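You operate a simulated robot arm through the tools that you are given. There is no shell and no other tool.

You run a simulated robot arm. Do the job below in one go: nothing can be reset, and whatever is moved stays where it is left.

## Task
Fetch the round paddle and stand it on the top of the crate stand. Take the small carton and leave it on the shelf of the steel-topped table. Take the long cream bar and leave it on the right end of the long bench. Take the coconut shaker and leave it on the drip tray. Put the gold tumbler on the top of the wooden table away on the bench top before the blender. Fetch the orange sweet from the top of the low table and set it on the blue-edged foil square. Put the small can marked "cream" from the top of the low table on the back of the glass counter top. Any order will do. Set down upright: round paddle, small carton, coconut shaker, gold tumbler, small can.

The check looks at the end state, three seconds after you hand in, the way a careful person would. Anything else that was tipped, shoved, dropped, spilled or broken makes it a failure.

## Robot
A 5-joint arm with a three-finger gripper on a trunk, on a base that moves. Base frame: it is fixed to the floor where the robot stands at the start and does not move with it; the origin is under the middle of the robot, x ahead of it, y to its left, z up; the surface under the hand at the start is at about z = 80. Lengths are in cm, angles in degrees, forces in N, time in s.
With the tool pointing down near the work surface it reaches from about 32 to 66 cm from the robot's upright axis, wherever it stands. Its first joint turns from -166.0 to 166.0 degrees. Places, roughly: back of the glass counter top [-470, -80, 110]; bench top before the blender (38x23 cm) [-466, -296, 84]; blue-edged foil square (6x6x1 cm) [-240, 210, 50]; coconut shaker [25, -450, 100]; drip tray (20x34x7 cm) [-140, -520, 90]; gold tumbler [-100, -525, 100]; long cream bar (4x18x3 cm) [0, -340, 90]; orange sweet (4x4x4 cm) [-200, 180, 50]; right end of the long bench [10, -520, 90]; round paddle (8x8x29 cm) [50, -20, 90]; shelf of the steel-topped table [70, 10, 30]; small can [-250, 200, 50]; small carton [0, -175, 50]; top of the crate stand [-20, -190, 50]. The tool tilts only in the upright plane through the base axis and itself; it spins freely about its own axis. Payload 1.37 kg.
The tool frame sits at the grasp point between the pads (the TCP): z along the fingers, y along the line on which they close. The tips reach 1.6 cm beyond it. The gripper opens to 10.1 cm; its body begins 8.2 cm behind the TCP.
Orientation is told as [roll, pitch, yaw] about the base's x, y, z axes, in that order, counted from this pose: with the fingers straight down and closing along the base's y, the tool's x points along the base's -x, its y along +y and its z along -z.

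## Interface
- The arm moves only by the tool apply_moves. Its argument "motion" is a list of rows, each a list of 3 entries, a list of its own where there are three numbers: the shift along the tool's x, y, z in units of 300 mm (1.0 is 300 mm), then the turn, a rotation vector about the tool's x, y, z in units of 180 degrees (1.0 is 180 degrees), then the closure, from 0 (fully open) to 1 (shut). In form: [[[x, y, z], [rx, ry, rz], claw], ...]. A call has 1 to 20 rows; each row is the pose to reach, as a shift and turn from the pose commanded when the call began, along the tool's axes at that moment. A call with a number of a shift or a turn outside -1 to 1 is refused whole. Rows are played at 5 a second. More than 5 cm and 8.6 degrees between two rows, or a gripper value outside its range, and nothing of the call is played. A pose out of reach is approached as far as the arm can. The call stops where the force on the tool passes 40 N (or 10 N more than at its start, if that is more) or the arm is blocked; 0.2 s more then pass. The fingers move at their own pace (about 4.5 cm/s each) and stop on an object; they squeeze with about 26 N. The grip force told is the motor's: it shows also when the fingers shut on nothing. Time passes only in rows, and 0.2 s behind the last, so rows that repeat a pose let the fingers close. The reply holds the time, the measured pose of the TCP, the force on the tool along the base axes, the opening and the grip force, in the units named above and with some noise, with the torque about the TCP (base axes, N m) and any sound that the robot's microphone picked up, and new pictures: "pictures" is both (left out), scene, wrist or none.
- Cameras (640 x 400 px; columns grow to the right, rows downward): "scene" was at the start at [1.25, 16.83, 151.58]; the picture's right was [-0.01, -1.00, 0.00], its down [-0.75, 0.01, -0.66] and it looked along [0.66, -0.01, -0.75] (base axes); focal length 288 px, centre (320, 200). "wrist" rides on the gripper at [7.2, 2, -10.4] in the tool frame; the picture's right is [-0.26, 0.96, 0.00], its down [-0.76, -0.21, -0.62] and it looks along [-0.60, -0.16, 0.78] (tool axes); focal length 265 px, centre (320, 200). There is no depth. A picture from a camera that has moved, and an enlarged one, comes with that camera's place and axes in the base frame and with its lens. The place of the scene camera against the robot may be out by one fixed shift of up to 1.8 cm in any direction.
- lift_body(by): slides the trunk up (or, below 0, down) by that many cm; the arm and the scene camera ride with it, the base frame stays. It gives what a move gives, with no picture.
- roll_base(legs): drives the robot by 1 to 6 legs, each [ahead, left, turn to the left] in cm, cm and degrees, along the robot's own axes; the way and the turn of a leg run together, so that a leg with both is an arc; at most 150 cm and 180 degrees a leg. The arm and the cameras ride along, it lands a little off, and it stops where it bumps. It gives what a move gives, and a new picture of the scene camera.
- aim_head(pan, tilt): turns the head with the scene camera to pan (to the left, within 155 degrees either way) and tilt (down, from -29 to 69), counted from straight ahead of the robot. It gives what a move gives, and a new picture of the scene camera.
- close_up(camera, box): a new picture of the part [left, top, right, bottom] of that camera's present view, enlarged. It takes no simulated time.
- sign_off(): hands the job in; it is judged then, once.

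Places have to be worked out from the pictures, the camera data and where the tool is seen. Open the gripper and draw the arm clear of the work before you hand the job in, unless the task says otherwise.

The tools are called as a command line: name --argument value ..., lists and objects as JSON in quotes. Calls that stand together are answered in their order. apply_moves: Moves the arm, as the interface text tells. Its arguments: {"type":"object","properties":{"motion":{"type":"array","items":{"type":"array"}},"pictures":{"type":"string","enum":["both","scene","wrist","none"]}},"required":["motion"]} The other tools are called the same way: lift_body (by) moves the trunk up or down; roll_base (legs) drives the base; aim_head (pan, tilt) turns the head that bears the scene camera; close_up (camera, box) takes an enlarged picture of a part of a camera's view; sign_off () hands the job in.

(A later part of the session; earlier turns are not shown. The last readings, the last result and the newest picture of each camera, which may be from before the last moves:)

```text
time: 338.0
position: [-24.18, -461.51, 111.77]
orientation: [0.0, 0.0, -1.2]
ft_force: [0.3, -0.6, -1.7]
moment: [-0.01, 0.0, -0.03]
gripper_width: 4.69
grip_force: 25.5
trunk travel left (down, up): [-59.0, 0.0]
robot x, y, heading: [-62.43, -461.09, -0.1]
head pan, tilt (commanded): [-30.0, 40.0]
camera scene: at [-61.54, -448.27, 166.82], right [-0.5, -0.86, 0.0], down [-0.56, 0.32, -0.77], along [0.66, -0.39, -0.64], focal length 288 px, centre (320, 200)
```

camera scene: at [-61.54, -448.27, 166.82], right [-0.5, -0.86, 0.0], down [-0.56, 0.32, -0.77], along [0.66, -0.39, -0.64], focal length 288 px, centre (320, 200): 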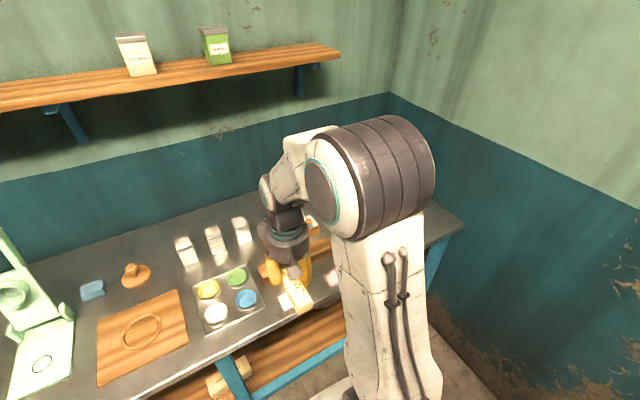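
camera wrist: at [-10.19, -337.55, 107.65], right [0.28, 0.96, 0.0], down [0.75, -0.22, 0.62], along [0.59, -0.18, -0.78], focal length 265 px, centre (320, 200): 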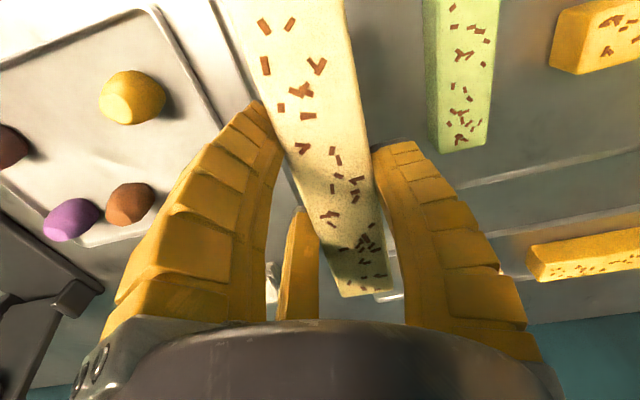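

The bowls and the PINK box sit near the right end; its front strip looks free except for a tiny orange thing. I shift further right, staying clear of the wooden table, and look down there with the wrist camera.

roll_base --legs '[[5, 0, 0], [0, -25, 0]]'

apply_moves --motion '[[[0, -0.15, -0.02], [0, 0, 0], 1], [[-0.02, -0.3, -0.04], [0, 0, 0], 1], [[-0.06, -0.44, -0.04], [0, 0, 0], 1], [[-0.12, -0.57, -0.04], [0, 0, 0], 1], [[-0.12, -0.7, -0.04], [0, 0, 0], 1], [[-0.12, -0.7, -0.04], [0, 0, 0], 1]]' --pictures "both"

```text
time: 340.3
position: [-19.11, -486.4, 111.94]
orientation: [0.0, 0.0, -1.3]
ft_force: [0.2, -0.3, -2.0]
moment: [-0.01, -0.01, 0.01]
gripper_width: 4.71
grip_force: 26.6
trunk travel left (down, up): [-59.0, 0.0]
robot x, y, heading: [-57.17, -485.64, -0.3]
head pan, tilt (commanded): [-30.0, 40.0]
camera scene: at [-56.53, -473.11, 166.83], right [-0.5, -0.86, 0.0], down [-0.56, 0.32, -0.77], along [0.66, -0.39, -0.64], focal length 288 px, centre (320, 200)
```

scene: 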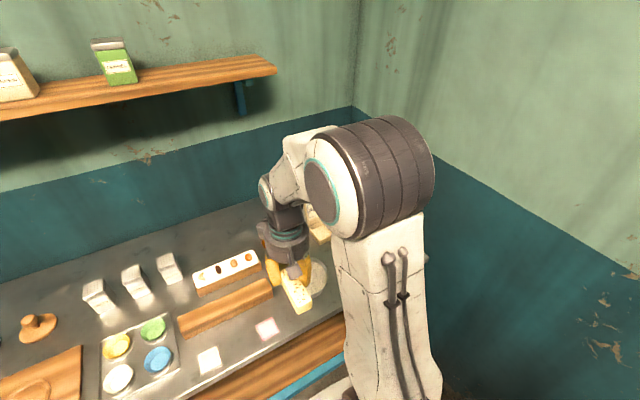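

```text
time: 341.7
position: [-16.02, -507.31, 112.91]
orientation: [0.0, 0.2, -1.3]
ft_force: [-0.7, -0.5, -2.0]
moment: [-0.05, -0.03, 0.01]
gripper_width: 4.72
grip_force: 26.4
trunk travel left (down, up): [-59.0, 0.0]
robot x, y, heading: [-57.42, -485.67, -0.5]
head pan, tilt (commanded): [-30.0, 40.0]
camera scene: at [-56.52, -472.94, 166.81], right [-0.5, -0.86, 0.0], down [-0.56, 0.32, -0.77], along [0.66, -0.39, -0.64], focal length 288 px, centre (320, 200)
camera wrist: at [-23.16, -505.0, 123.46], right [0.29, 0.96, 0.0], down [0.75, -0.22, 0.62], along [0.59, -0.18, -0.78], focal length 265 px, centre (320, 200)
```

scene: 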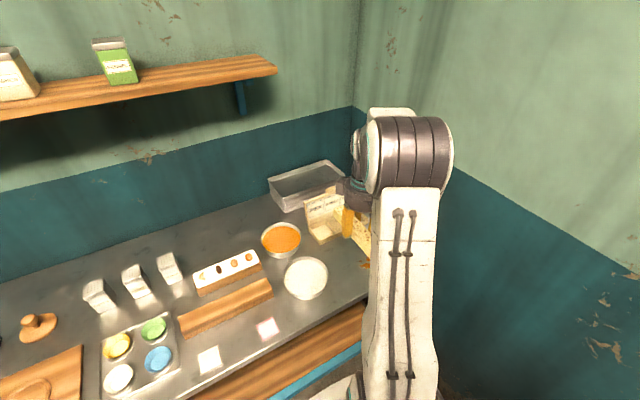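
wrist: 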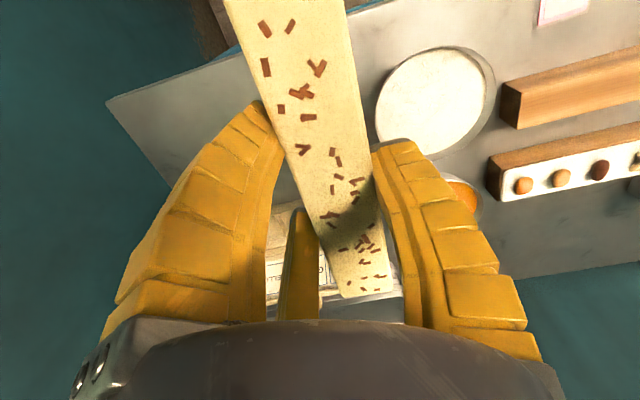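

close_up --camera "scene" --box '[250, 150, 410, 310]'

close_up --camera "scene" --box '[70, 230, 290, 390]'

```text
2.50 times, centred on (330, 230) of scene
camera zoom: at [-56.52, -472.94, 166.81], right [-0.5, -0.86, 0.0], down [-0.56, 0.32, -0.77], along [0.66, -0.39, -0.64], focal length 720 px, centre (295, 125)
```

zoom: 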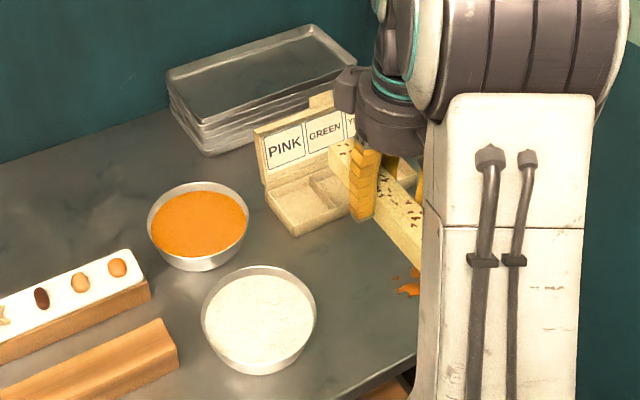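

```text
2.50 times, centred on (180, 310) of scene
camera zoom: at [-56.52, -472.94, 166.81], right [-0.5, -0.86, 0.0], down [-0.56, 0.32, -0.77], along [0.66, -0.39, -0.64], focal length 720 px, centre (670, -75)
```

zoom: 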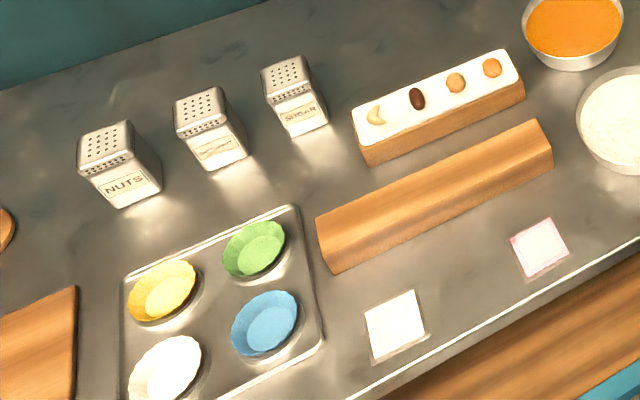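

The orange spot is a flat stain at about (-11, -518.5); the bench's right end is at y ≈ -538 and its front edge x ≈ -19.8. I'll set the bar at about (-9, -531), clear of stain, box and edges, so I shift the base 7 cm right for reach.

roll_base --legs '[[0, -7, 0]]'

apply_moves --motion '[[[-0.06, -0.12, 0], [0, 0, 0], 1], [[-0.12, -0.25, 0], [0, 0, 0], 1], [[-0.18, -0.38, 0.05], [0, 0, 0], 1], [[-0.22, -0.5, 0.1], [0, 0, 0], 1], [[-0.23, -0.58, 0.2], [0, 0, 0], 1], [[-0.23, -0.58, 0.33], [0, 0, 0], 1], [[-0.23, -0.58, 0.45], [0, 0, 0], 1], [[-0.23, -0.58, 0.45], [0, 0, 0], 1]]' --pictures "both"

```text
time: 342.7
position: [-16.07, -514.37, 112.83]
orientation: [0.1, 0.0, -1.3]
ft_force: [-0.1, -0.8, -2.4]
moment: [0.02, 0.02, 0.0]
gripper_width: 4.71
grip_force: 25.6
trunk travel left (down, up): [-59.0, 0.0]
robot x, y, heading: [-57.32, -492.71, -0.2]
head pan, tilt (commanded): [-30.0, 40.0]
camera scene: at [-56.55, -480.17, 166.83], right [-0.5, -0.86, 0.0], down [-0.56, 0.33, -0.77], along [0.66, -0.39, -0.64], focal length 288 px, centre (320, 200)
```

scene: 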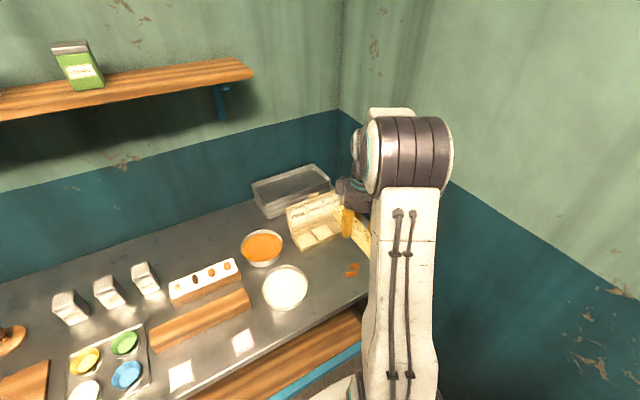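

```text
time: 344.5
position: [-9.49, -531.69, 99.37]
orientation: [0.0, 0.0, -1.4]
ft_force: [0.9, 0.1, -2.1]
moment: [-0.02, -0.01, 0.01]
gripper_width: 4.71
grip_force: 25.6
trunk travel left (down, up): [-59.0, 0.0]
robot x, y, heading: [-57.33, -492.53, -0.1]
head pan, tilt (commanded): [-30.0, 40.0]
camera scene: at [-56.57, -479.99, 166.82], right [-0.5, -0.86, 0.0], down [-0.56, 0.32, -0.77], along [0.66, -0.39, -0.64], focal length 288 px, centre (320, 200)
camera wrist: at [-16.66, -529.55, 109.91], right [0.29, 0.96, 0.0], down [0.75, -0.22, 0.62], along [0.59, -0.18, -0.78], focal length 265 px, centre (320, 200)
```

scene: 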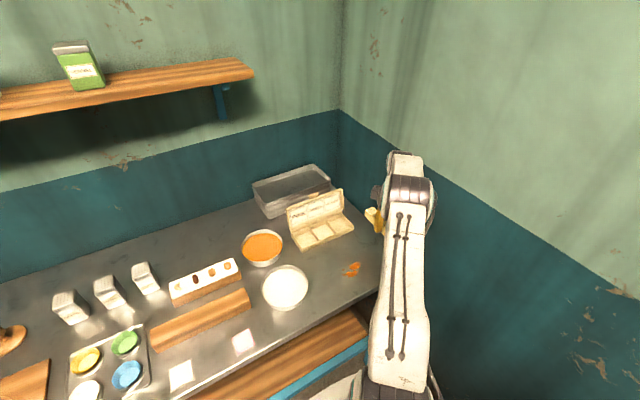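
wrist: 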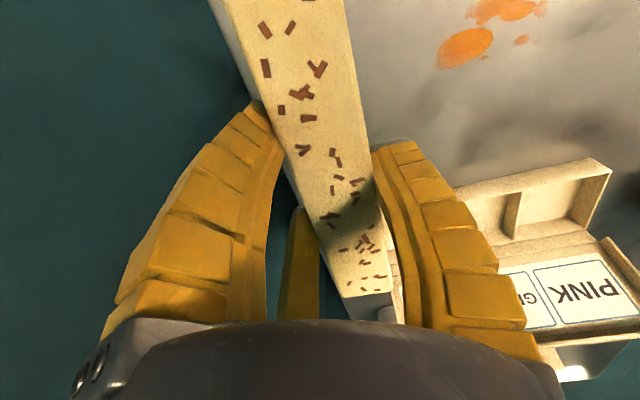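

The PINK box and stain are well to the left of the bar; the bench end (y ≈ -538) leaves about 5 cm. I lower the bar carefully to the bench top.

apply_moves --motion '[[[0, 0, 0.1], [0, 0, 0], 1], [[0, 0, 0.2], [0, 0, 0], 1], [[0, 0, 0.28], [0, 0, 0], 1], [[0, 0, 0.32], [0, 0, 0], 1], [[0, 0, 0.32], [0, 0, 0], 1]]' --pictures "wrist"

apply_moves --motion '[[[0, 0, 0.015], [0, 0, 0], 1], [[0, 0, 0.03], [0, 0, 0], 1]]' --pictures "none"

```text
time: 345.7
position: [-9.63, -531.76, 89.73]
orientation: [0.0, 0.0, -1.4]
ft_force: [-0.5, -0.4, -1.6]
moment: [-0.01, -0.03, -0.01]
gripper_width: 4.7
grip_force: 26.2
trunk travel left (down, up): [-59.0, 0.0]
robot x, y, heading: [-57.58, -492.49, -0.0]
head pan, tilt (commanded): [-30.0, 40.0]
camera wrist: at [-16.79, -529.56, 100.33], right [0.29, 0.96, 0.0], down [0.75, -0.22, 0.62], along [0.59, -0.18, -0.78], focal length 265 px, centre (320, 200)
```

wrist: 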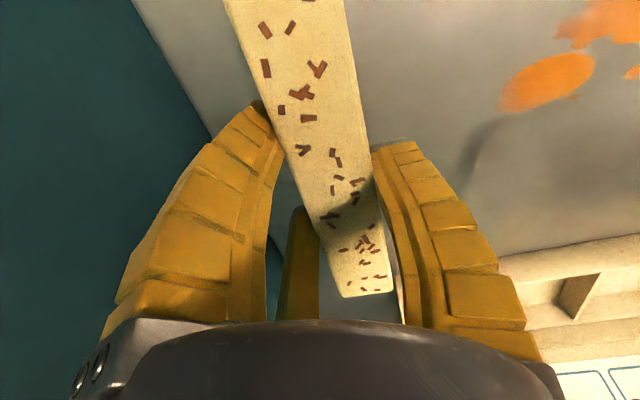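

```text
time: 346.3
position: [-9.74, -531.84, 89.01]
orientation: [0.0, 0.0, -1.4]
ft_force: [0.1, 0.5, -2.3]
moment: [-0.06, 0.03, 0.02]
gripper_width: 4.74
grip_force: 26.2
trunk travel left (down, up): [-59.0, 0.0]
robot x, y, heading: [-57.63, -492.64, -0.6]
head pan, tilt (commanded): [-30.0, 40.0]
```

The bench end edge is now visible at y ≈ -537.8, so the bar is about 5 cm inside. I continue down to contact.

apply_moves --motion '[[[0, 0, 0.01], [0, 0, 0], 1], [[0, 0, 0.02], [0, 0, 0], 1]]' --pictures "none"

apply_moves --motion '[[[0, 0, 0.01], [0, 0, 0], 1], [[0, 0, 0.015], [0, 0, 0], 1]]' --pictures "none"

apply_moves --motion '[[[0, 0, 0.01], [0, 0, 0], 1], [[0, 0, 0.015], [0, 0, 0], 1]]' --pictures "none"

```text
time: 346.9
position: [-9.6, -531.91, 88.31]
orientation: [-0.1, 0.0, -1.2]
ft_force: [0.8, 0.7, -1.4]
moment: [0.02, 0.01, 0.0]
gripper_width: 4.69
grip_force: 26.4
trunk travel left (down, up): [-59.0, 0.0]
robot x, y, heading: [-57.61, -492.6, -0.3]
head pan, tilt (commanded): [-30.0, 40.0]
```

```text
time: 347.5
position: [-9.58, -531.79, 88.17]
orientation: [-0.3, -0.2, -1.3]
ft_force: [-1.6, 0.9, 14.0]
moment: [-0.12, 0.38, 0.01]
gripper_width: 4.75
grip_force: 26.2
trunk travel left (down, up): [-59.0, 0.0]
robot x, y, heading: [-57.67, -492.28, -0.4]
head pan, tilt (commanded): [-30.0, 40.0]
```

```text
time: 348.1
position: [-9.53, -531.66, 87.76]
orientation: [-0.3, -0.3, -1.3]
ft_force: [1.1, -0.5, 26.0]
moment: [0.23, -0.01, -0.03]
gripper_width: 4.95
grip_force: 26.3
trunk travel left (down, up): [-59.0, 0.0]
robot x, y, heading: [-57.67, -492.65, -0.4]
head pan, tilt (commanded): [-30.0, 40.0]
```

Firm contact. I ease up slightly, open the fingers, and rise straight up.

apply_moves --motion '[[[0, 0, -0.015], [0, 0, 0], 0.9], [[0, 0, -0.015], [0, 0, 0], 0.45], [[0, 0, -0.015], [0, 0, 0], 0.2], [[0, 0, -0.015], [0, 0, 0], 0.15], [[0, 0, -0.015], [0, 0, 0], 0.15], [[0, 0, -0.06], [0, 0, 0], 0.15], [[0, 0, -0.15], [0, 0, 0], 0.15], [[0, 0, -0.3], [0, 0, 0], 0.1], [[0, 0, -0.45], [0, 0, 0], 0], [[0, 0, -0.6], [0, 0, 0], 0], [[0, 0, -0.75], [0, 0, 0], 0], [[0, 0, -0.75], [0, 0, 0], 0]]' --pictures "both"

```text
time: 350.7
position: [-9.47, -531.72, 109.71]
orientation: [0.0, 0.0, -1.2]
ft_force: [-1.2, 0.7, 0.2]
moment: [0.0, 0.04, 0.01]
gripper_width: 10.05
grip_force: 0.0
trunk travel left (down, up): [-59.0, 0.0]
robot x, y, heading: [-57.72, -492.62, -0.3]
head pan, tilt (commanded): [-30.0, 40.0]
camera scene: at [-56.56, -480.0, 166.82], right [-0.5, -0.86, 0.0], down [-0.56, 0.32, -0.77], along [0.66, -0.39, -0.64], focal length 288 px, centre (320, 200)
camera wrist: at [-16.59, -529.56, 120.21], right [0.29, 0.96, 0.0], down [0.75, -0.22, 0.62], along [0.59, -0.18, -0.78], focal length 265 px, centre (320, 200)
```

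scene: 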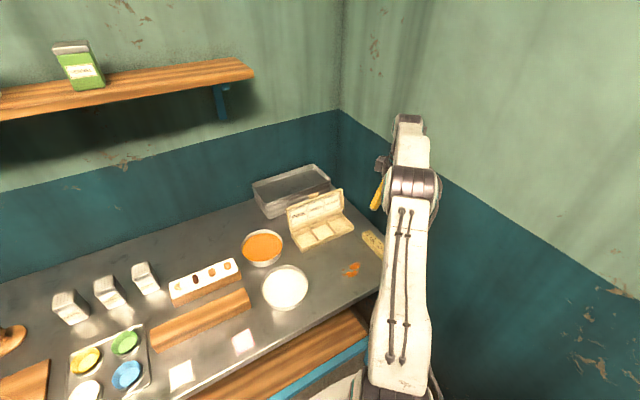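
wrist: 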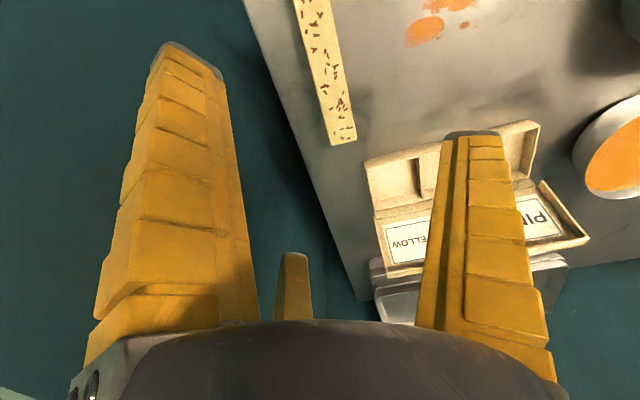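

The bar lies flat on the right end of the bench. Now the shakers: I enlarge them to read the middle label.

close_up --camera "scene" --box '[40, 250, 180, 340]'

close_up --camera "scene" --box '[85, 265, 135, 320]'

```text
4.44 times, centred on (110, 295) of scene
camera zoom: at [-56.56, -480.0, 166.82], right [-0.5, -0.86, 0.0], down [-0.56, 0.32, -0.77], along [0.66, -0.39, -0.64], focal length 1281 px, centre (1253, -222)
```

zoom: 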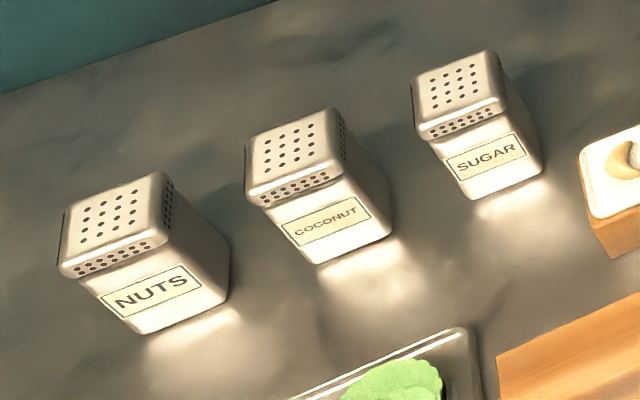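

```text
7.27 times, centred on (110, 292) of scene
camera zoom: at [-56.56, -480.0, 166.82], right [-0.5, -0.86, 0.0], down [-0.56, 0.32, -0.77], along [0.66, -0.39, -0.64], focal length 2096 px, centre (1847, -473)
```

zoom: 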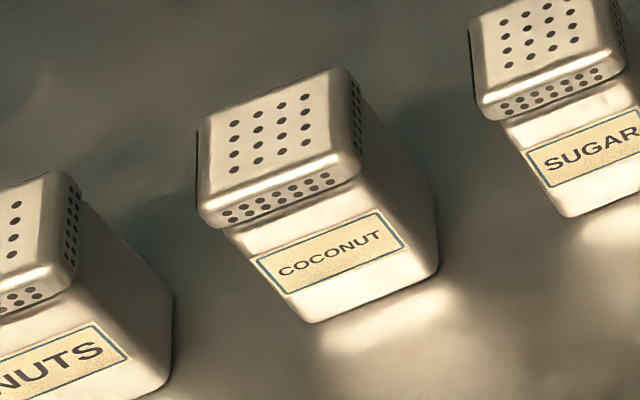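

The middle shaker reads COCONUT, about 5 × 5 × 10 cm near (15, -450), neighbours 10 cm to each side. I bring the hand back, spin it so the single finger points forward, and drive to face it.

apply_moves --motion '[[[0.03, 0.075, -0.01], [0, 0, 0.0411], 0], [[0.06, 0.15, -0.02], [0, 0, 0.0822], 0], [[0.09, 0.23, -0.03], [0, 0, 0.1233], 0], [[0.12, 0.31, -0.04], [0, 0, 0.1644], 0], [[0.15, 0.39, -0.05], [0, 0, 0.2055], 0], [[0.18, 0.47, -0.06], [0, 0, 0.2466], 0], [[0.21, 0.55, -0.07], [0, 0, 0.2877], 0], [[0.24, 0.63, -0.08], [0, 0, 0.3288], 0], [[0.27, 0.71, -0.08], [0, 0, 0.3699], 0], [[0.3, 0.79, -0.08], [0, 0, 0.411], 0], [[0.33, 0.86, -0.08], [0, 0, 0.4521], 0], [[0.36, 0.93, -0.08], [0, 0, 0.4933], 0], [[0.36, 0.93, -0.08], [0, 0, 0.4933], 0]]' --pictures "none"

roll_base --legs '[[0, 42, 0]]'

aim_head --pan 0 --tilt 45

```text
time: 353.5
position: [-19.77, -503.52, 112.36]
orientation: [0.0, -0.1, -90.2]
ft_force: [-0.3, -0.8, 0.3]
moment: [0.04, 0.01, -0.01]
gripper_width: 10.08
grip_force: 0.1
trunk travel left (down, up): [-59.0, 0.0]
robot x, y, heading: [-57.48, -492.66, -0.4]
head pan, tilt (commanded): [-30.0, 40.0]
```

```text
time: 356.1
position: [-19.51, -461.0, 112.28]
orientation: [0.0, 0.0, -90.0]
ft_force: [-0.5, -0.1, 0.2]
moment: [-0.03, 0.01, -0.01]
gripper_width: 10.1
grip_force: 0.0
trunk travel left (down, up): [-59.0, 0.0]
robot x, y, heading: [-57.01, -450.02, -0.3]
head pan, tilt (commanded): [-30.0, 40.0]
camera scene: at [-56.35, -437.27, 166.81], right [-0.5, -0.86, 0.0], down [-0.55, 0.32, -0.77], along [0.66, -0.39, -0.64], focal length 288 px, centre (320, 200)
```

scene: 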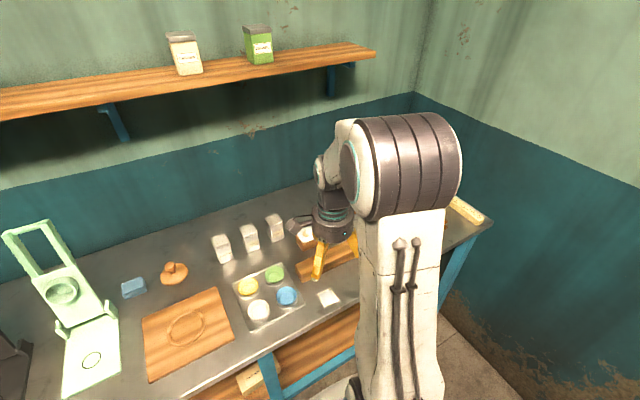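

```text
time: 357.1
position: [-19.49, -460.92, 112.38]
orientation: [-0.1, -0.1, -90.2]
ft_force: [0.6, 0.3, -0.5]
moment: [-0.01, 0.0, -0.03]
gripper_width: 10.06
grip_force: 0.0
trunk travel left (down, up): [-59.0, 0.0]
robot x, y, heading: [-56.94, -450.09, -0.5]
head pan, tilt (commanded): [0.0, 45.0]
camera scene: at [-55.56, -433.13, 166.09], right [-0.01, -1.0, 0.0], down [-0.71, 0.0, -0.71], along [0.71, 0.0, -0.71], focal length 288 px, centre (320, 200)
```

scene: 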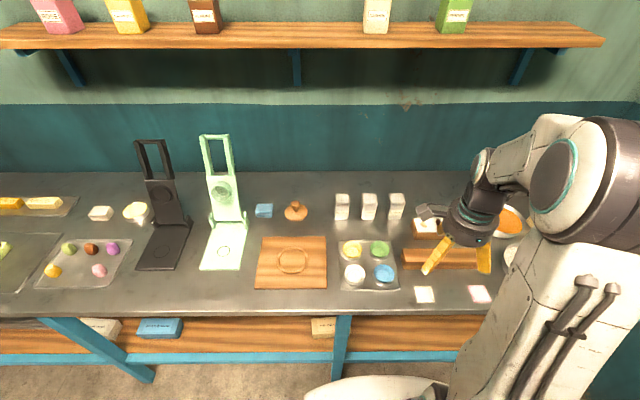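

COCONUT's front face is at about x ≈ 14, y ≈ -450. I roll 3 cm closer and bring the hand over it with a 15° forward tilt, stopping short to view it with the wrist camera.

roll_base --legs '[[3, 0, 0]]'

apply_moves --motion '[[[0.05, 0.117, 0.0], [-0.0119, 0, 0], 0], [[0.1, 0.233, 0.0], [-0.0238, 0, 0], 0], [[0.15, 0.35, 0.0], [-0.0357, 0, 0], 0], [[0.2, 0.467, 0.02], [-0.0476, 0, 0], 0], [[0.26, 0.583, 0.05], [-0.0595, 0, 0], 0], [[0.31, 0.7, 0.08], [-0.0714, 0, 0], 0], [[0.36, 0.817, 0.1], [-0.0833, 0, 0], 0], [[0.36, 0.817, 0.1], [-0.0833, 0, 0], 0]]' --pictures "both"

```text
time: 357.9
position: [-16.34, -461.02, 112.31]
orientation: [-0.1, 0.0, -90.1]
ft_force: [0.8, 0.5, -0.1]
moment: [0.02, 0.04, 0.01]
gripper_width: 10.07
grip_force: 0.2
trunk travel left (down, up): [-59.0, 0.0]
robot x, y, heading: [-54.53, -449.87, -0.5]
head pan, tilt (commanded): [0.0, 45.0]
camera scene: at [-52.34, -433.13, 166.09], right [-0.01, -1.0, 0.0], down [-0.71, 0.0, -0.71], along [0.71, 0.0, -0.71], focal length 288 px, centre (320, 200)
```

scene: 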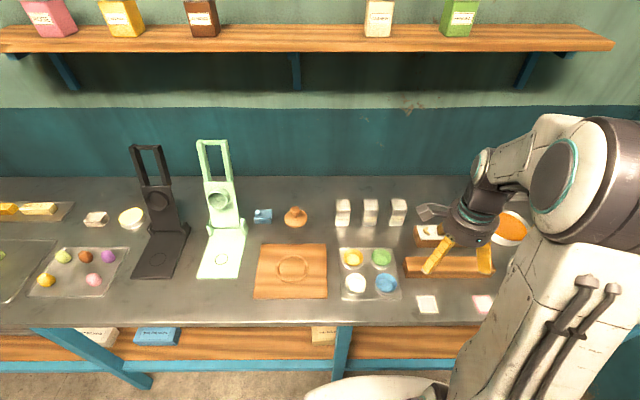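

```text
time: 359.7
position: [7.91, -450.29, 109.2]
orientation: [15.0, 0.0, -90.2]
ft_force: [-0.1, -0.4, -0.2]
moment: [0.0, -0.02, 0.03]
gripper_width: 10.05
grip_force: 0.2
trunk travel left (down, up): [-59.0, 0.0]
robot x, y, heading: [-53.89, -449.8, -0.5]
head pan, tilt (commanded): [0.0, 45.0]
camera scene: at [-52.6, -433.14, 166.09], right [-0.01, -1.0, 0.0], down [-0.71, 0.0, -0.71], along [0.71, 0.0, -0.71], focal length 288 px, centre (320, 200)
camera wrist: at [7.18, -443.04, 119.89], right [0.93, -0.27, 0.25], down [-0.36, -0.75, 0.55], along [0.04, -0.6, -0.8], focal length 265 px, centre (320, 200)
```

scene: 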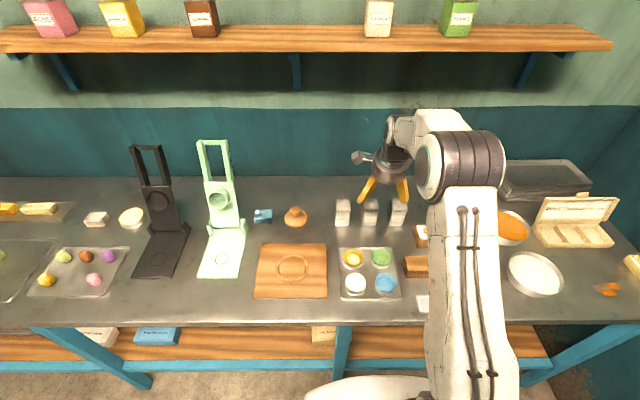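
wrist: 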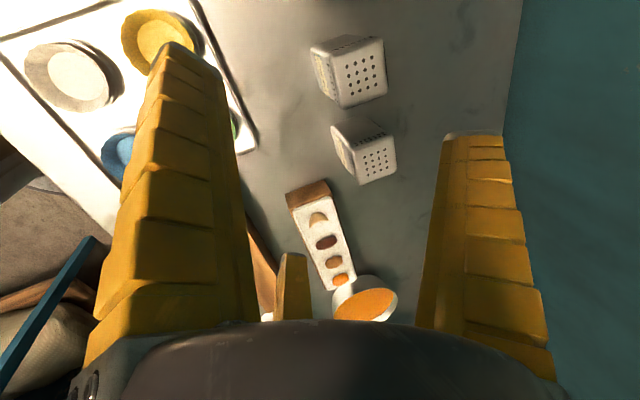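

close_up --camera "wrist" --box '[290, 10, 430, 200]'

close_up --camera "scene" --box '[320, 180, 430, 240]'

```text
2.11 times, centred on (360, 105) of wrist
camera zoom: at [7.18, -443.04, 119.89], right [0.93, -0.27, 0.25], down [-0.36, -0.75, 0.55], along [0.04, -0.6, -0.8], focal length 559 px, centre (236, 400)
```

zoom: 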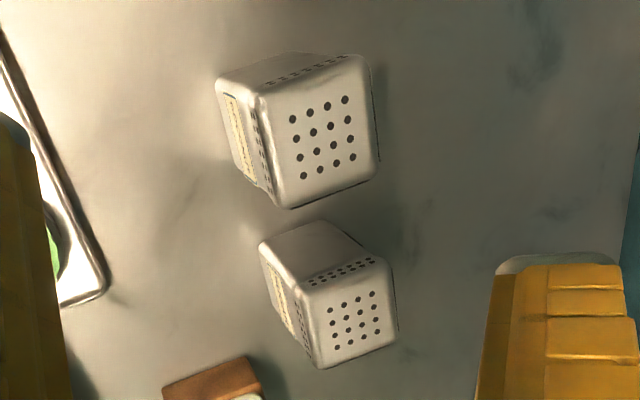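

```text
5.82 times, centred on (375, 210) of scene
camera zoom: at [-52.6, -433.14, 166.09], right [-0.01, -1.0, 0.0], down [-0.71, 0.0, -0.71], along [0.71, 0.0, -0.71], focal length 1677 px, centre (0, 142)
```

zoom: 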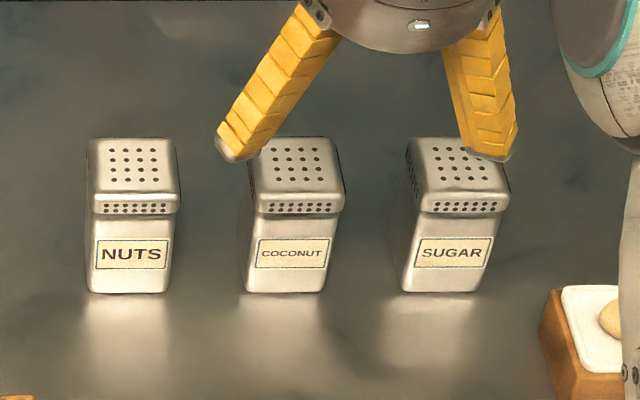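

COCONUT's centre is (16.0, -449.8), lid top z ≈ 95, neighbours' faces 6.9 cm to each side. I hover above it, then check the wrist view before descending.

apply_moves --motion '[[[0.006, 0.055, 0.1], [0, 0, 0], 0.12], [[0.012, 0.11, 0.2], [0, 0, 0], 0.12], [[0.0167, 0.1667, 0.293], [0, 0, 0], 0.12], [[0.0167, 0.1667, 0.293], [0, 0, 0], 0.12]]' --pictures "both"

close_up --camera "scene" --box '[320, 130, 450, 240]'

```text
time: 360.7
position: [15.05, -449.75, 102.16]
orientation: [15.1, 0.2, -90.0]
ft_force: [0.9, -0.1, -0.4]
moment: [-0.02, -0.02, 0.0]
gripper_width: 9.02
grip_force: 0.5
trunk travel left (down, up): [-59.0, 0.0]
robot x, y, heading: [-54.02, -449.85, -0.4]
head pan, tilt (commanded): [0.0, 45.0]
camera scene: at [-52.61, -433.13, 166.09], right [-0.01, -1.0, 0.0], down [-0.71, 0.0, -0.71], along [0.71, 0.0, -0.71], focal length 288 px, centre (320, 200)
camera wrist: at [14.19, -442.52, 112.89], right [0.93, -0.27, 0.25], down [-0.36, -0.76, 0.54], along [0.04, -0.6, -0.8], focal length 265 px, centre (320, 200)
```

scene: 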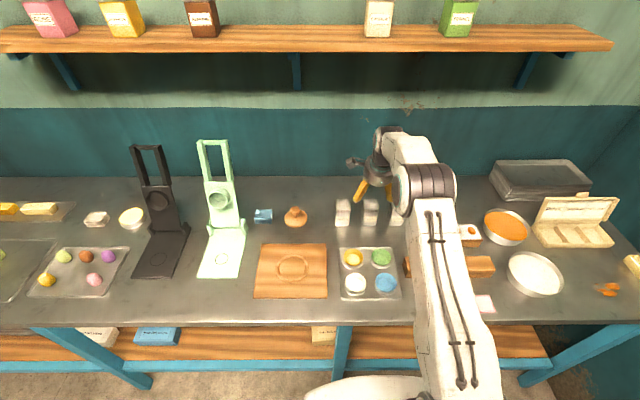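
wrist: 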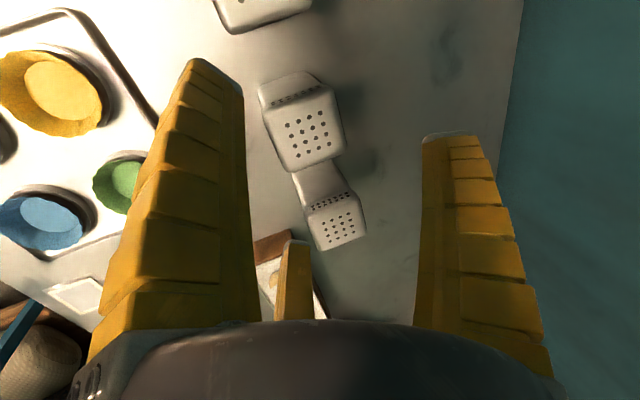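

```text
3.64 times, centred on (385, 185) of scene
camera zoom: at [-52.61, -433.13, 166.09], right [-0.01, -1.0, 0.0], down [-0.71, 0.0, -0.71], along [0.71, 0.0, -0.71], focal length 1048 px, centre (84, 254)
```

zoom: 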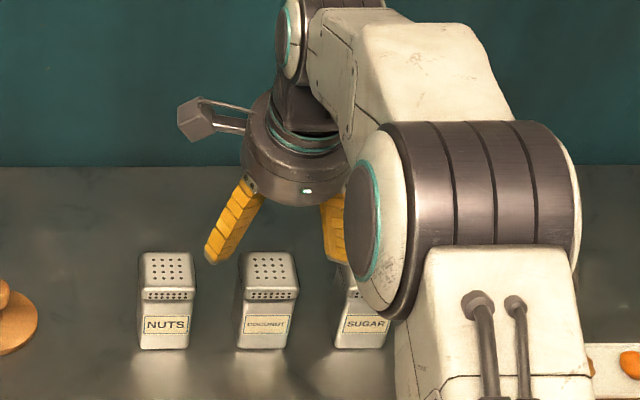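

Aligned. I descend straight down to z ≈ 92.3 so the tips sit under the lid rim, then close.

apply_moves --motion '[[[0, -0.025, 0.095], [0, 0, 0], 0.12], [[0, -0.05, 0.19], [0, 0, 0], 0.12], [[0, -0.07, 0.262], [0, 0, 0], 0.12], [[0, -0.0851, 0.3175], [0, 0, 0], 0.12], [[0, -0.0851, 0.3175], [0, 0, 0], 0.12]]' --pictures "wrist"

close_up --camera "scene" --box '[320, 130, 450, 240]'

```text
time: 361.9
position: [15.18, -449.65, 92.1]
orientation: [15.0, 0.2, -90.2]
ft_force: [0.0, 0.4, -0.2]
moment: [-0.03, -0.02, 0.0]
gripper_width: 9.03
grip_force: 1.1
trunk travel left (down, up): [-59.0, 0.0]
robot x, y, heading: [-54.53, -449.44, -0.5]
head pan, tilt (commanded): [0.0, 45.0]
camera wrist: at [14.25, -442.41, 102.96], right [0.93, -0.27, 0.25], down [-0.36, -0.76, 0.54], along [0.04, -0.6, -0.8], focal length 265 px, centre (320, 200)
```

wrist: 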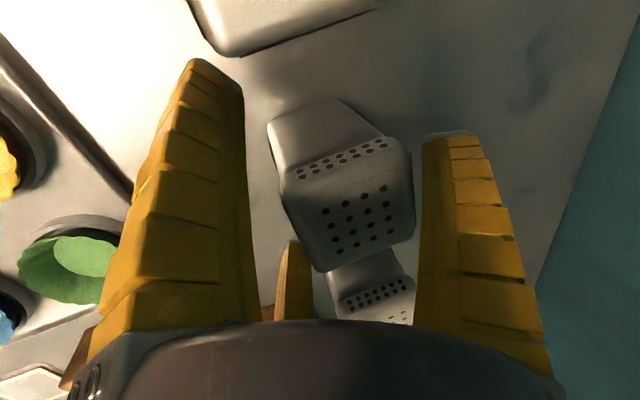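

```text
3.64 times, centred on (385, 185) of scene
camera zoom: at [-52.56, -433.13, 166.09], right [-0.01, -1.0, 0.0], down [-0.71, 0.0, -0.71], along [0.71, 0.0, -0.71], focal length 1048 px, centre (84, 254)
```

zoom: 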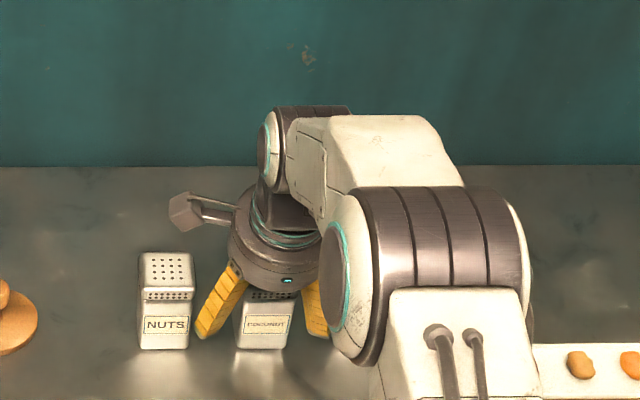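

The shaker is between the fingers with no contact. I close the grip.

apply_moves --motion '[[[0, 0, 0], [0, 0, 0], 0.3], [[0, 0, 0], [0, 0, 0], 0.5], [[0, 0, 0], [0, 0, 0], 0.8], [[0, 0, 0], [0, 0, 0], 1], [[0, 0, 0], [0, 0, 0], 1], [[0, 0, 0], [0, 0, 0], 1], [[0, 0, 0], [0, 0, 0], 1]]' --pictures "wrist"

```text
time: 363.5
position: [15.07, -449.64, 92.28]
orientation: [15.0, 0.1, -90.1]
ft_force: [-1.2, 0.7, 1.1]
moment: [-0.07, 0.09, -0.06]
gripper_width: 6.0
grip_force: 25.6
trunk travel left (down, up): [-59.0, 0.0]
robot x, y, heading: [-54.27, -450.29, -0.5]
head pan, tilt (commanded): [0.0, 45.0]
camera wrist: at [14.23, -442.41, 102.99], right [0.93, -0.27, 0.25], down [-0.36, -0.76, 0.54], along [0.04, -0.6, -0.8], focal length 265 px, centre (320, 200)
```

wrist: 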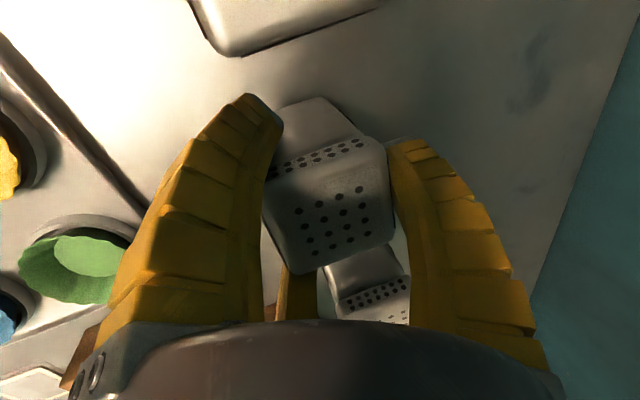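

Width 6.0 with 25.6 N, as expected for this shape. I lift slowly and check that it follows.

apply_moves --motion '[[[0, 0.0043, -0.0161], [0, 0, 0], 1], [[0, 0.0086, -0.0322], [0, 0, 0], 1], [[0, 0.013, -0.0483], [0, 0, 0], 1], [[0, 0.0173, -0.0644], [0, 0, 0], 1], [[0, 0.0259, -0.0966], [0, 0, 0], 1], [[0, 0.0259, -0.0966], [0, 0, 0], 1]]' --pictures "wrist"

close_up --camera "scene" --box '[320, 130, 450, 240]'

```text
time: 364.9
position: [15.12, -449.9, 95.15]
orientation: [14.9, 0.1, -90.1]
ft_force: [-0.1, -0.7, -1.8]
moment: [0.01, 0.0, 0.01]
gripper_width: 6.0
grip_force: 26.1
trunk travel left (down, up): [-59.0, 0.0]
robot x, y, heading: [-54.2, -449.94, -0.2]
head pan, tilt (commanded): [0.0, 45.0]
camera wrist: at [14.28, -442.57, 105.96], right [0.93, -0.27, 0.25], down [-0.36, -0.76, 0.55], along [0.04, -0.6, -0.8], focal length 265 px, centre (320, 200)
```

wrist: 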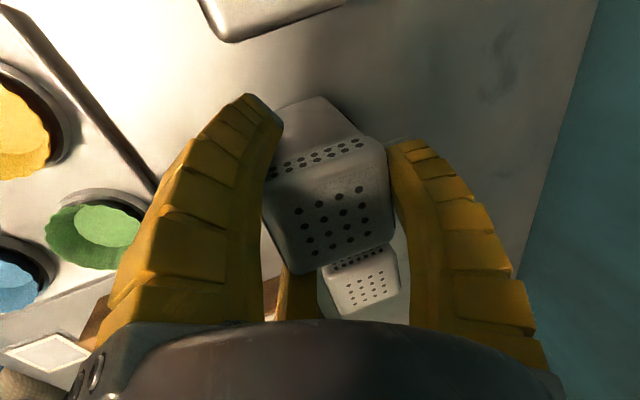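

```text
3.64 times, centred on (385, 185) of scene
camera zoom: at [-52.52, -433.13, 166.09], right [-0.01, -1.0, 0.0], down [-0.71, 0.0, -0.71], along [0.71, 0.0, -0.71], focal length 1048 px, centre (84, 254)
```

zoom: 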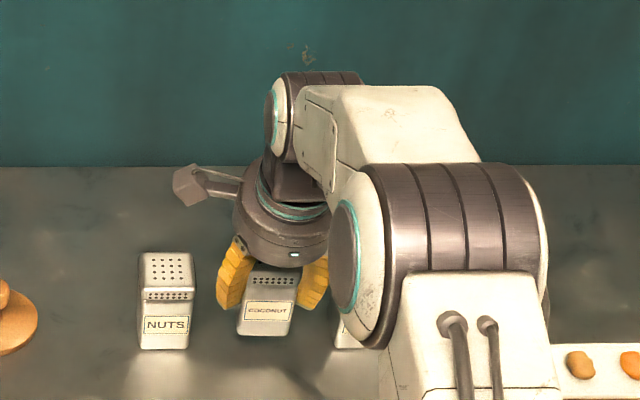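

The shaker is held upright (about 1.8 N). I raise it, draw it back, then turn toward the wooden table and strafe to face the drip tray.

apply_moves --motion '[[[0, 0.0345, -0.129], [0, 0, 0], 1], [[0, 0.069, -0.258], [0, 0, 0], 1], [[0, 0.1036, -0.386], [0, 0, 0], 1], [[0, 0.001, -0.518], [0, 0, 0], 1], [[0, -0.144, -0.557], [0, 0, 0], 1], [[0, -0.289, -0.596], [0, 0, 0], 1], [[0, -0.433, -0.634], [0, 0, 0], 1], [[0, -0.578, -0.673], [0, 0, 0], 1], [[0, -0.578, -0.673], [0, 0, 0], 1]]' --pictures "none"

roll_base --legs '[[-12, 0, 0], [0, 0, -89.6], [0, -70, 0]]'

aim_head --pan 0 --tilt 40

```text
refused: row 4 steps farther than a row can; nothing moved
```

```text
time: 367.9
position: [-7.47, -485.69, 95.98]
orientation: [14.6, 0.1, -122.1]
ft_force: [-8.7, 11.2, 16.6]
moment: [0.4, 0.09, -0.42]
gripper_width: 3.09
grip_force: 26.0
trunk travel left (down, up): [-59.0, 0.0]
robot x, y, heading: [-66.1, -449.99, -32.3]
head pan, tilt (commanded): [0.0, 45.0]
stopped in leg 2: the force on the tool passed its limit at 100 N (the readings are from after the stop); the commanded pose is now the measured one
camera scene: at [-55.95, -436.57, 166.08], right [-0.54, -0.84, 0.0], down [-0.6, 0.38, -0.71], along [0.6, -0.38, -0.7], focal length 288 px, centre (320, 200)
```

scene: 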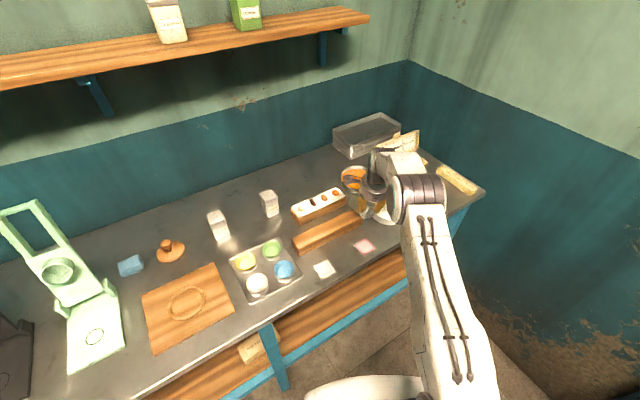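

```text
time: 368.6
position: [-7.45, -485.77, 96.07]
orientation: [14.8, 0.1, -122.0]
ft_force: [-9.2, 15.2, 22.3]
moment: [0.55, 0.09, -0.47]
gripper_width: 3.07
grip_force: 26.1
trunk travel left (down, up): [-59.0, 0.0]
robot x, y, heading: [-65.94, -450.37, -32.5]
head pan, tilt (commanded): [0.0, 40.0]
camera scene: at [-55.67, -436.64, 166.82], right [-0.54, -0.84, 0.0], down [-0.54, 0.34, -0.77], along [0.65, -0.41, -0.64], focal length 288 px, centre (320, 200)
```

scene: 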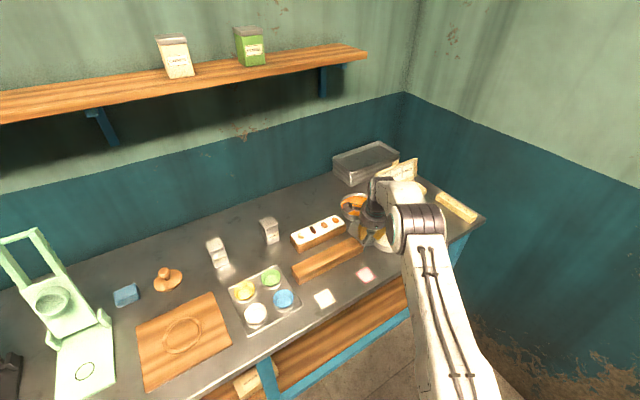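

The arm move was refused because one row was too long, and the base then turned with the hand still low: the hand ran into the bowls. I stop and look closely at what happened before anything else.

close_up --camera "scene" --box '[280, 130, 500, 290]'

close_up --camera "wrist" --box '[0, 0, 640, 400]'

```text
2.50 times, centred on (390, 210) of scene
camera zoom: at [-55.67, -436.64, 166.82], right [-0.54, -0.84, 0.0], down [-0.54, 0.34, -0.77], along [0.65, -0.41, -0.64], focal length 720 px, centre (145, 175)
```

zoom: 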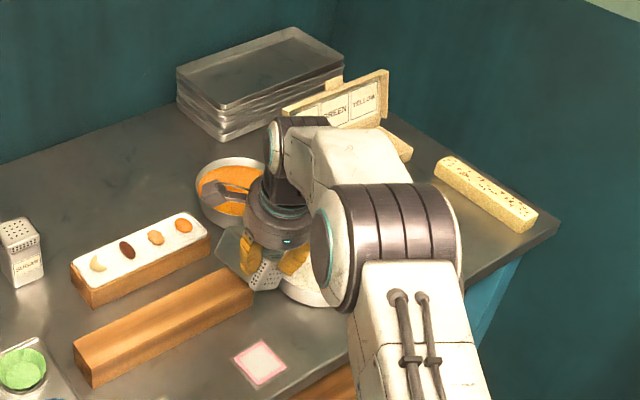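

```text
1.00 times, centred on (320, 200) of wrist (not enlarged: the box is as wide or as high as the picture)
camera zoom: at [-4.27, -479.14, 106.74], right [0.65, -0.72, 0.25], down [-0.71, -0.45, 0.55], along [-0.28, -0.53, -0.8], focal length 265 px, centre (320, 200)
```

zoom: 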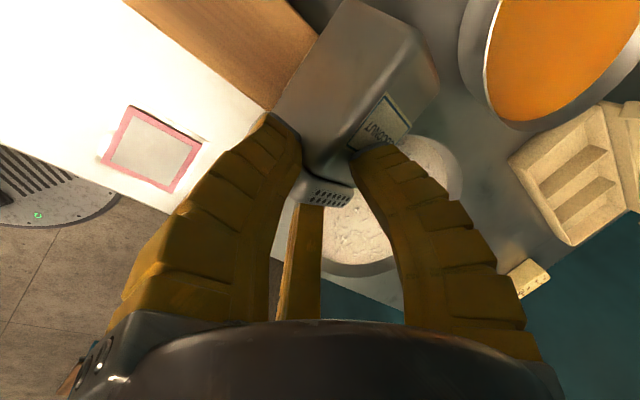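

Comparing positions, the bowls, wood block, nut tray and other shakers appear unmoved; the coconut shaker itself has swung sideways in the grip. I raise the hand gently straight up to free it and look again.

apply_moves --motion '[[[0, 0.0043, -0.0161], [0, 0, 0], 1], [[0, 0.0086, -0.0322], [0, 0, 0], 1], [[0, 0.0173, -0.0644], [0, 0, 0], 1], [[0, 0.0173, -0.0644], [0, 0, 0], 1]]' --pictures "both"

close_up --camera "scene" --box '[300, 140, 480, 280]'

```text
time: 369.6
position: [-7.23, -485.99, 97.6]
orientation: [14.6, 0.1, -122.1]
ft_force: [-0.3, 0.4, 0.1]
moment: [-0.01, -0.03, 0.0]
gripper_width: 0.01
grip_force: 26.6
trunk travel left (down, up): [-59.0, 0.0]
robot x, y, heading: [-65.98, -449.92, -32.1]
head pan, tilt (commanded): [0.0, 40.0]
camera scene: at [-55.25, -437.07, 166.8], right [-0.54, -0.84, 0.0], down [-0.54, 0.34, -0.77], along [0.65, -0.41, -0.64], focal length 288 px, centre (320, 200)
camera wrist: at [-4.04, -479.58, 108.37], right [0.65, -0.72, 0.24], down [-0.7, -0.45, 0.55], along [-0.28, -0.53, -0.8], focal length 265 px, centre (320, 200)
```

scene: 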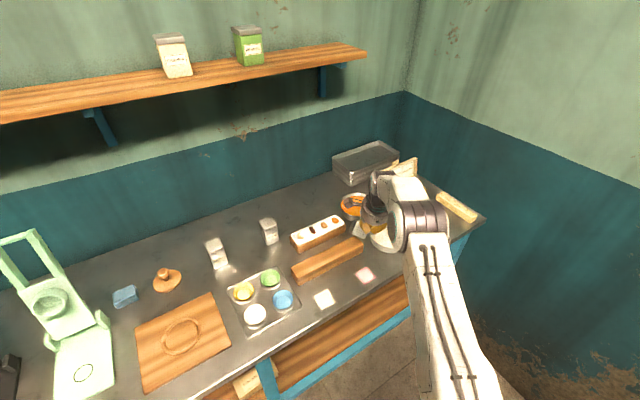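
wrist: 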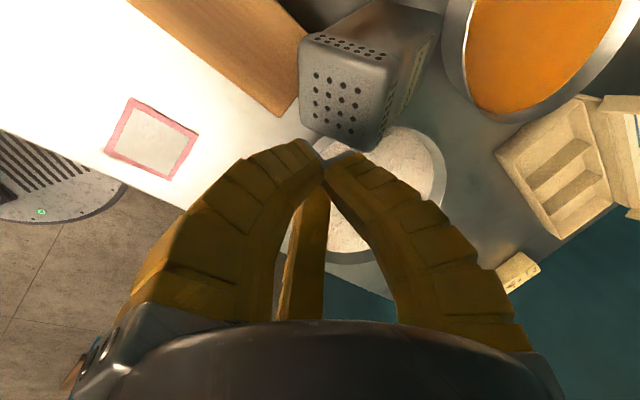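

```text
2.86 times, centred on (390, 210) of scene
camera zoom: at [-55.25, -437.07, 166.8], right [-0.54, -0.84, 0.0], down [-0.54, 0.34, -0.77], along [0.65, -0.41, -0.64], focal length 823 px, centre (120, 171)
```

zoom: 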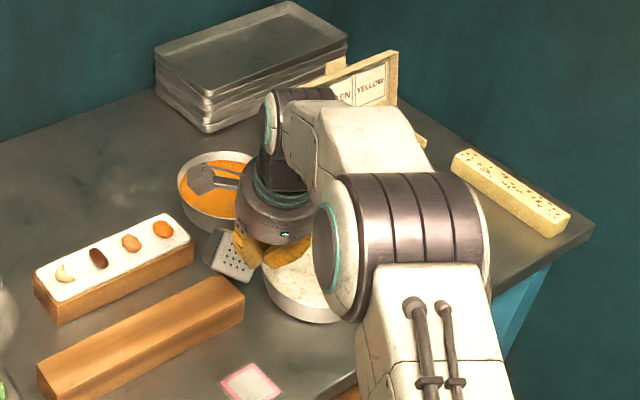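

The shaker slipped out and now leans, tilted, between the bowls and the nut tray; nothing else seems displaced. I raise the closed hand well clear and look from above.

apply_moves --motion '[[[0, 0.03, -0.112], [0, 0, 0], 1], [[0, 0.06, -0.225], [0, 0, 0], 1], [[0, 0.09, -0.337], [0, 0, 0], 1], [[0, 0.12, -0.45], [0, 0, 0], 1], [[0, 0.12, -0.45], [0, 0, 0], 1]]' --pictures "both"

close_up --camera "wrist" --box '[200, 0, 480, 200]'

close_up --camera "scene" --box '[300, 160, 440, 270]'

```text
time: 370.8
position: [-7.35, -486.22, 111.87]
orientation: [14.6, 0.1, -122.0]
ft_force: [-0.8, 0.0, 0.3]
moment: [0.0, 0.01, -0.03]
gripper_width: 0.0
grip_force: 25.8
trunk travel left (down, up): [-59.0, 0.0]
robot x, y, heading: [-66.57, -450.22, -32.3]
head pan, tilt (commanded): [0.0, 40.0]
camera scene: at [-55.23, -437.08, 166.81], right [-0.54, -0.84, 0.0], down [-0.54, 0.34, -0.77], along [0.65, -0.41, -0.64], focal length 288 px, centre (320, 200)
camera wrist: at [-4.04, -479.67, 122.57], right [0.65, -0.72, 0.24], down [-0.7, -0.45, 0.55], along [-0.28, -0.53, -0.8], focal length 265 px, centre (320, 200)
```

scene: 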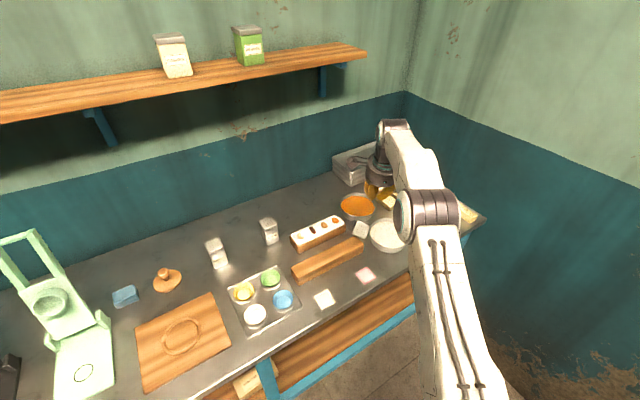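
wrist: 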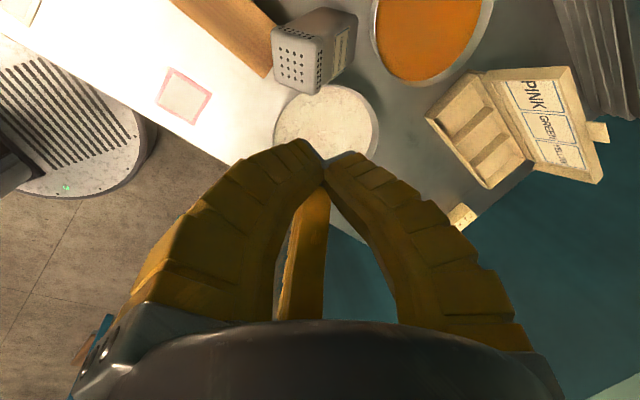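

```text
2.00 times, centred on (340, 100) of wrist
camera zoom: at [-4.04, -479.67, 122.57], right [0.65, -0.72, 0.24], down [-0.7, -0.45, 0.55], along [-0.28, -0.53, -0.8], focal length 531 px, centre (280, 400)
```

zoom: 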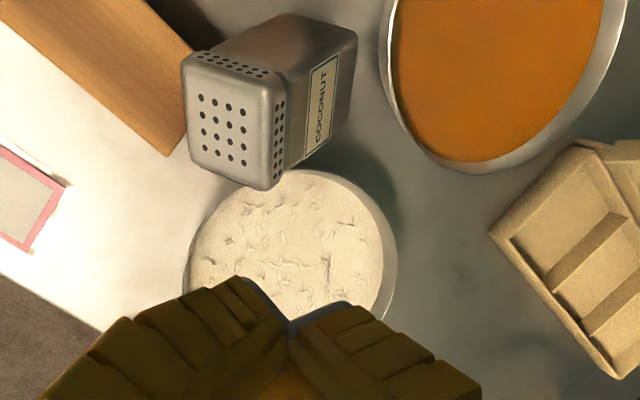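

```text
3.64 times, centred on (370, 215) of scene
camera zoom: at [-55.23, -437.08, 166.81], right [-0.54, -0.84, 0.0], down [-0.54, 0.34, -0.77], along [0.65, -0.41, -0.64], focal length 1048 px, centre (138, 146)
```

zoom: 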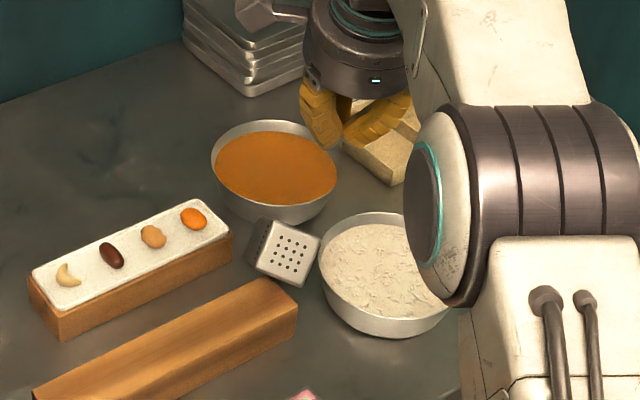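

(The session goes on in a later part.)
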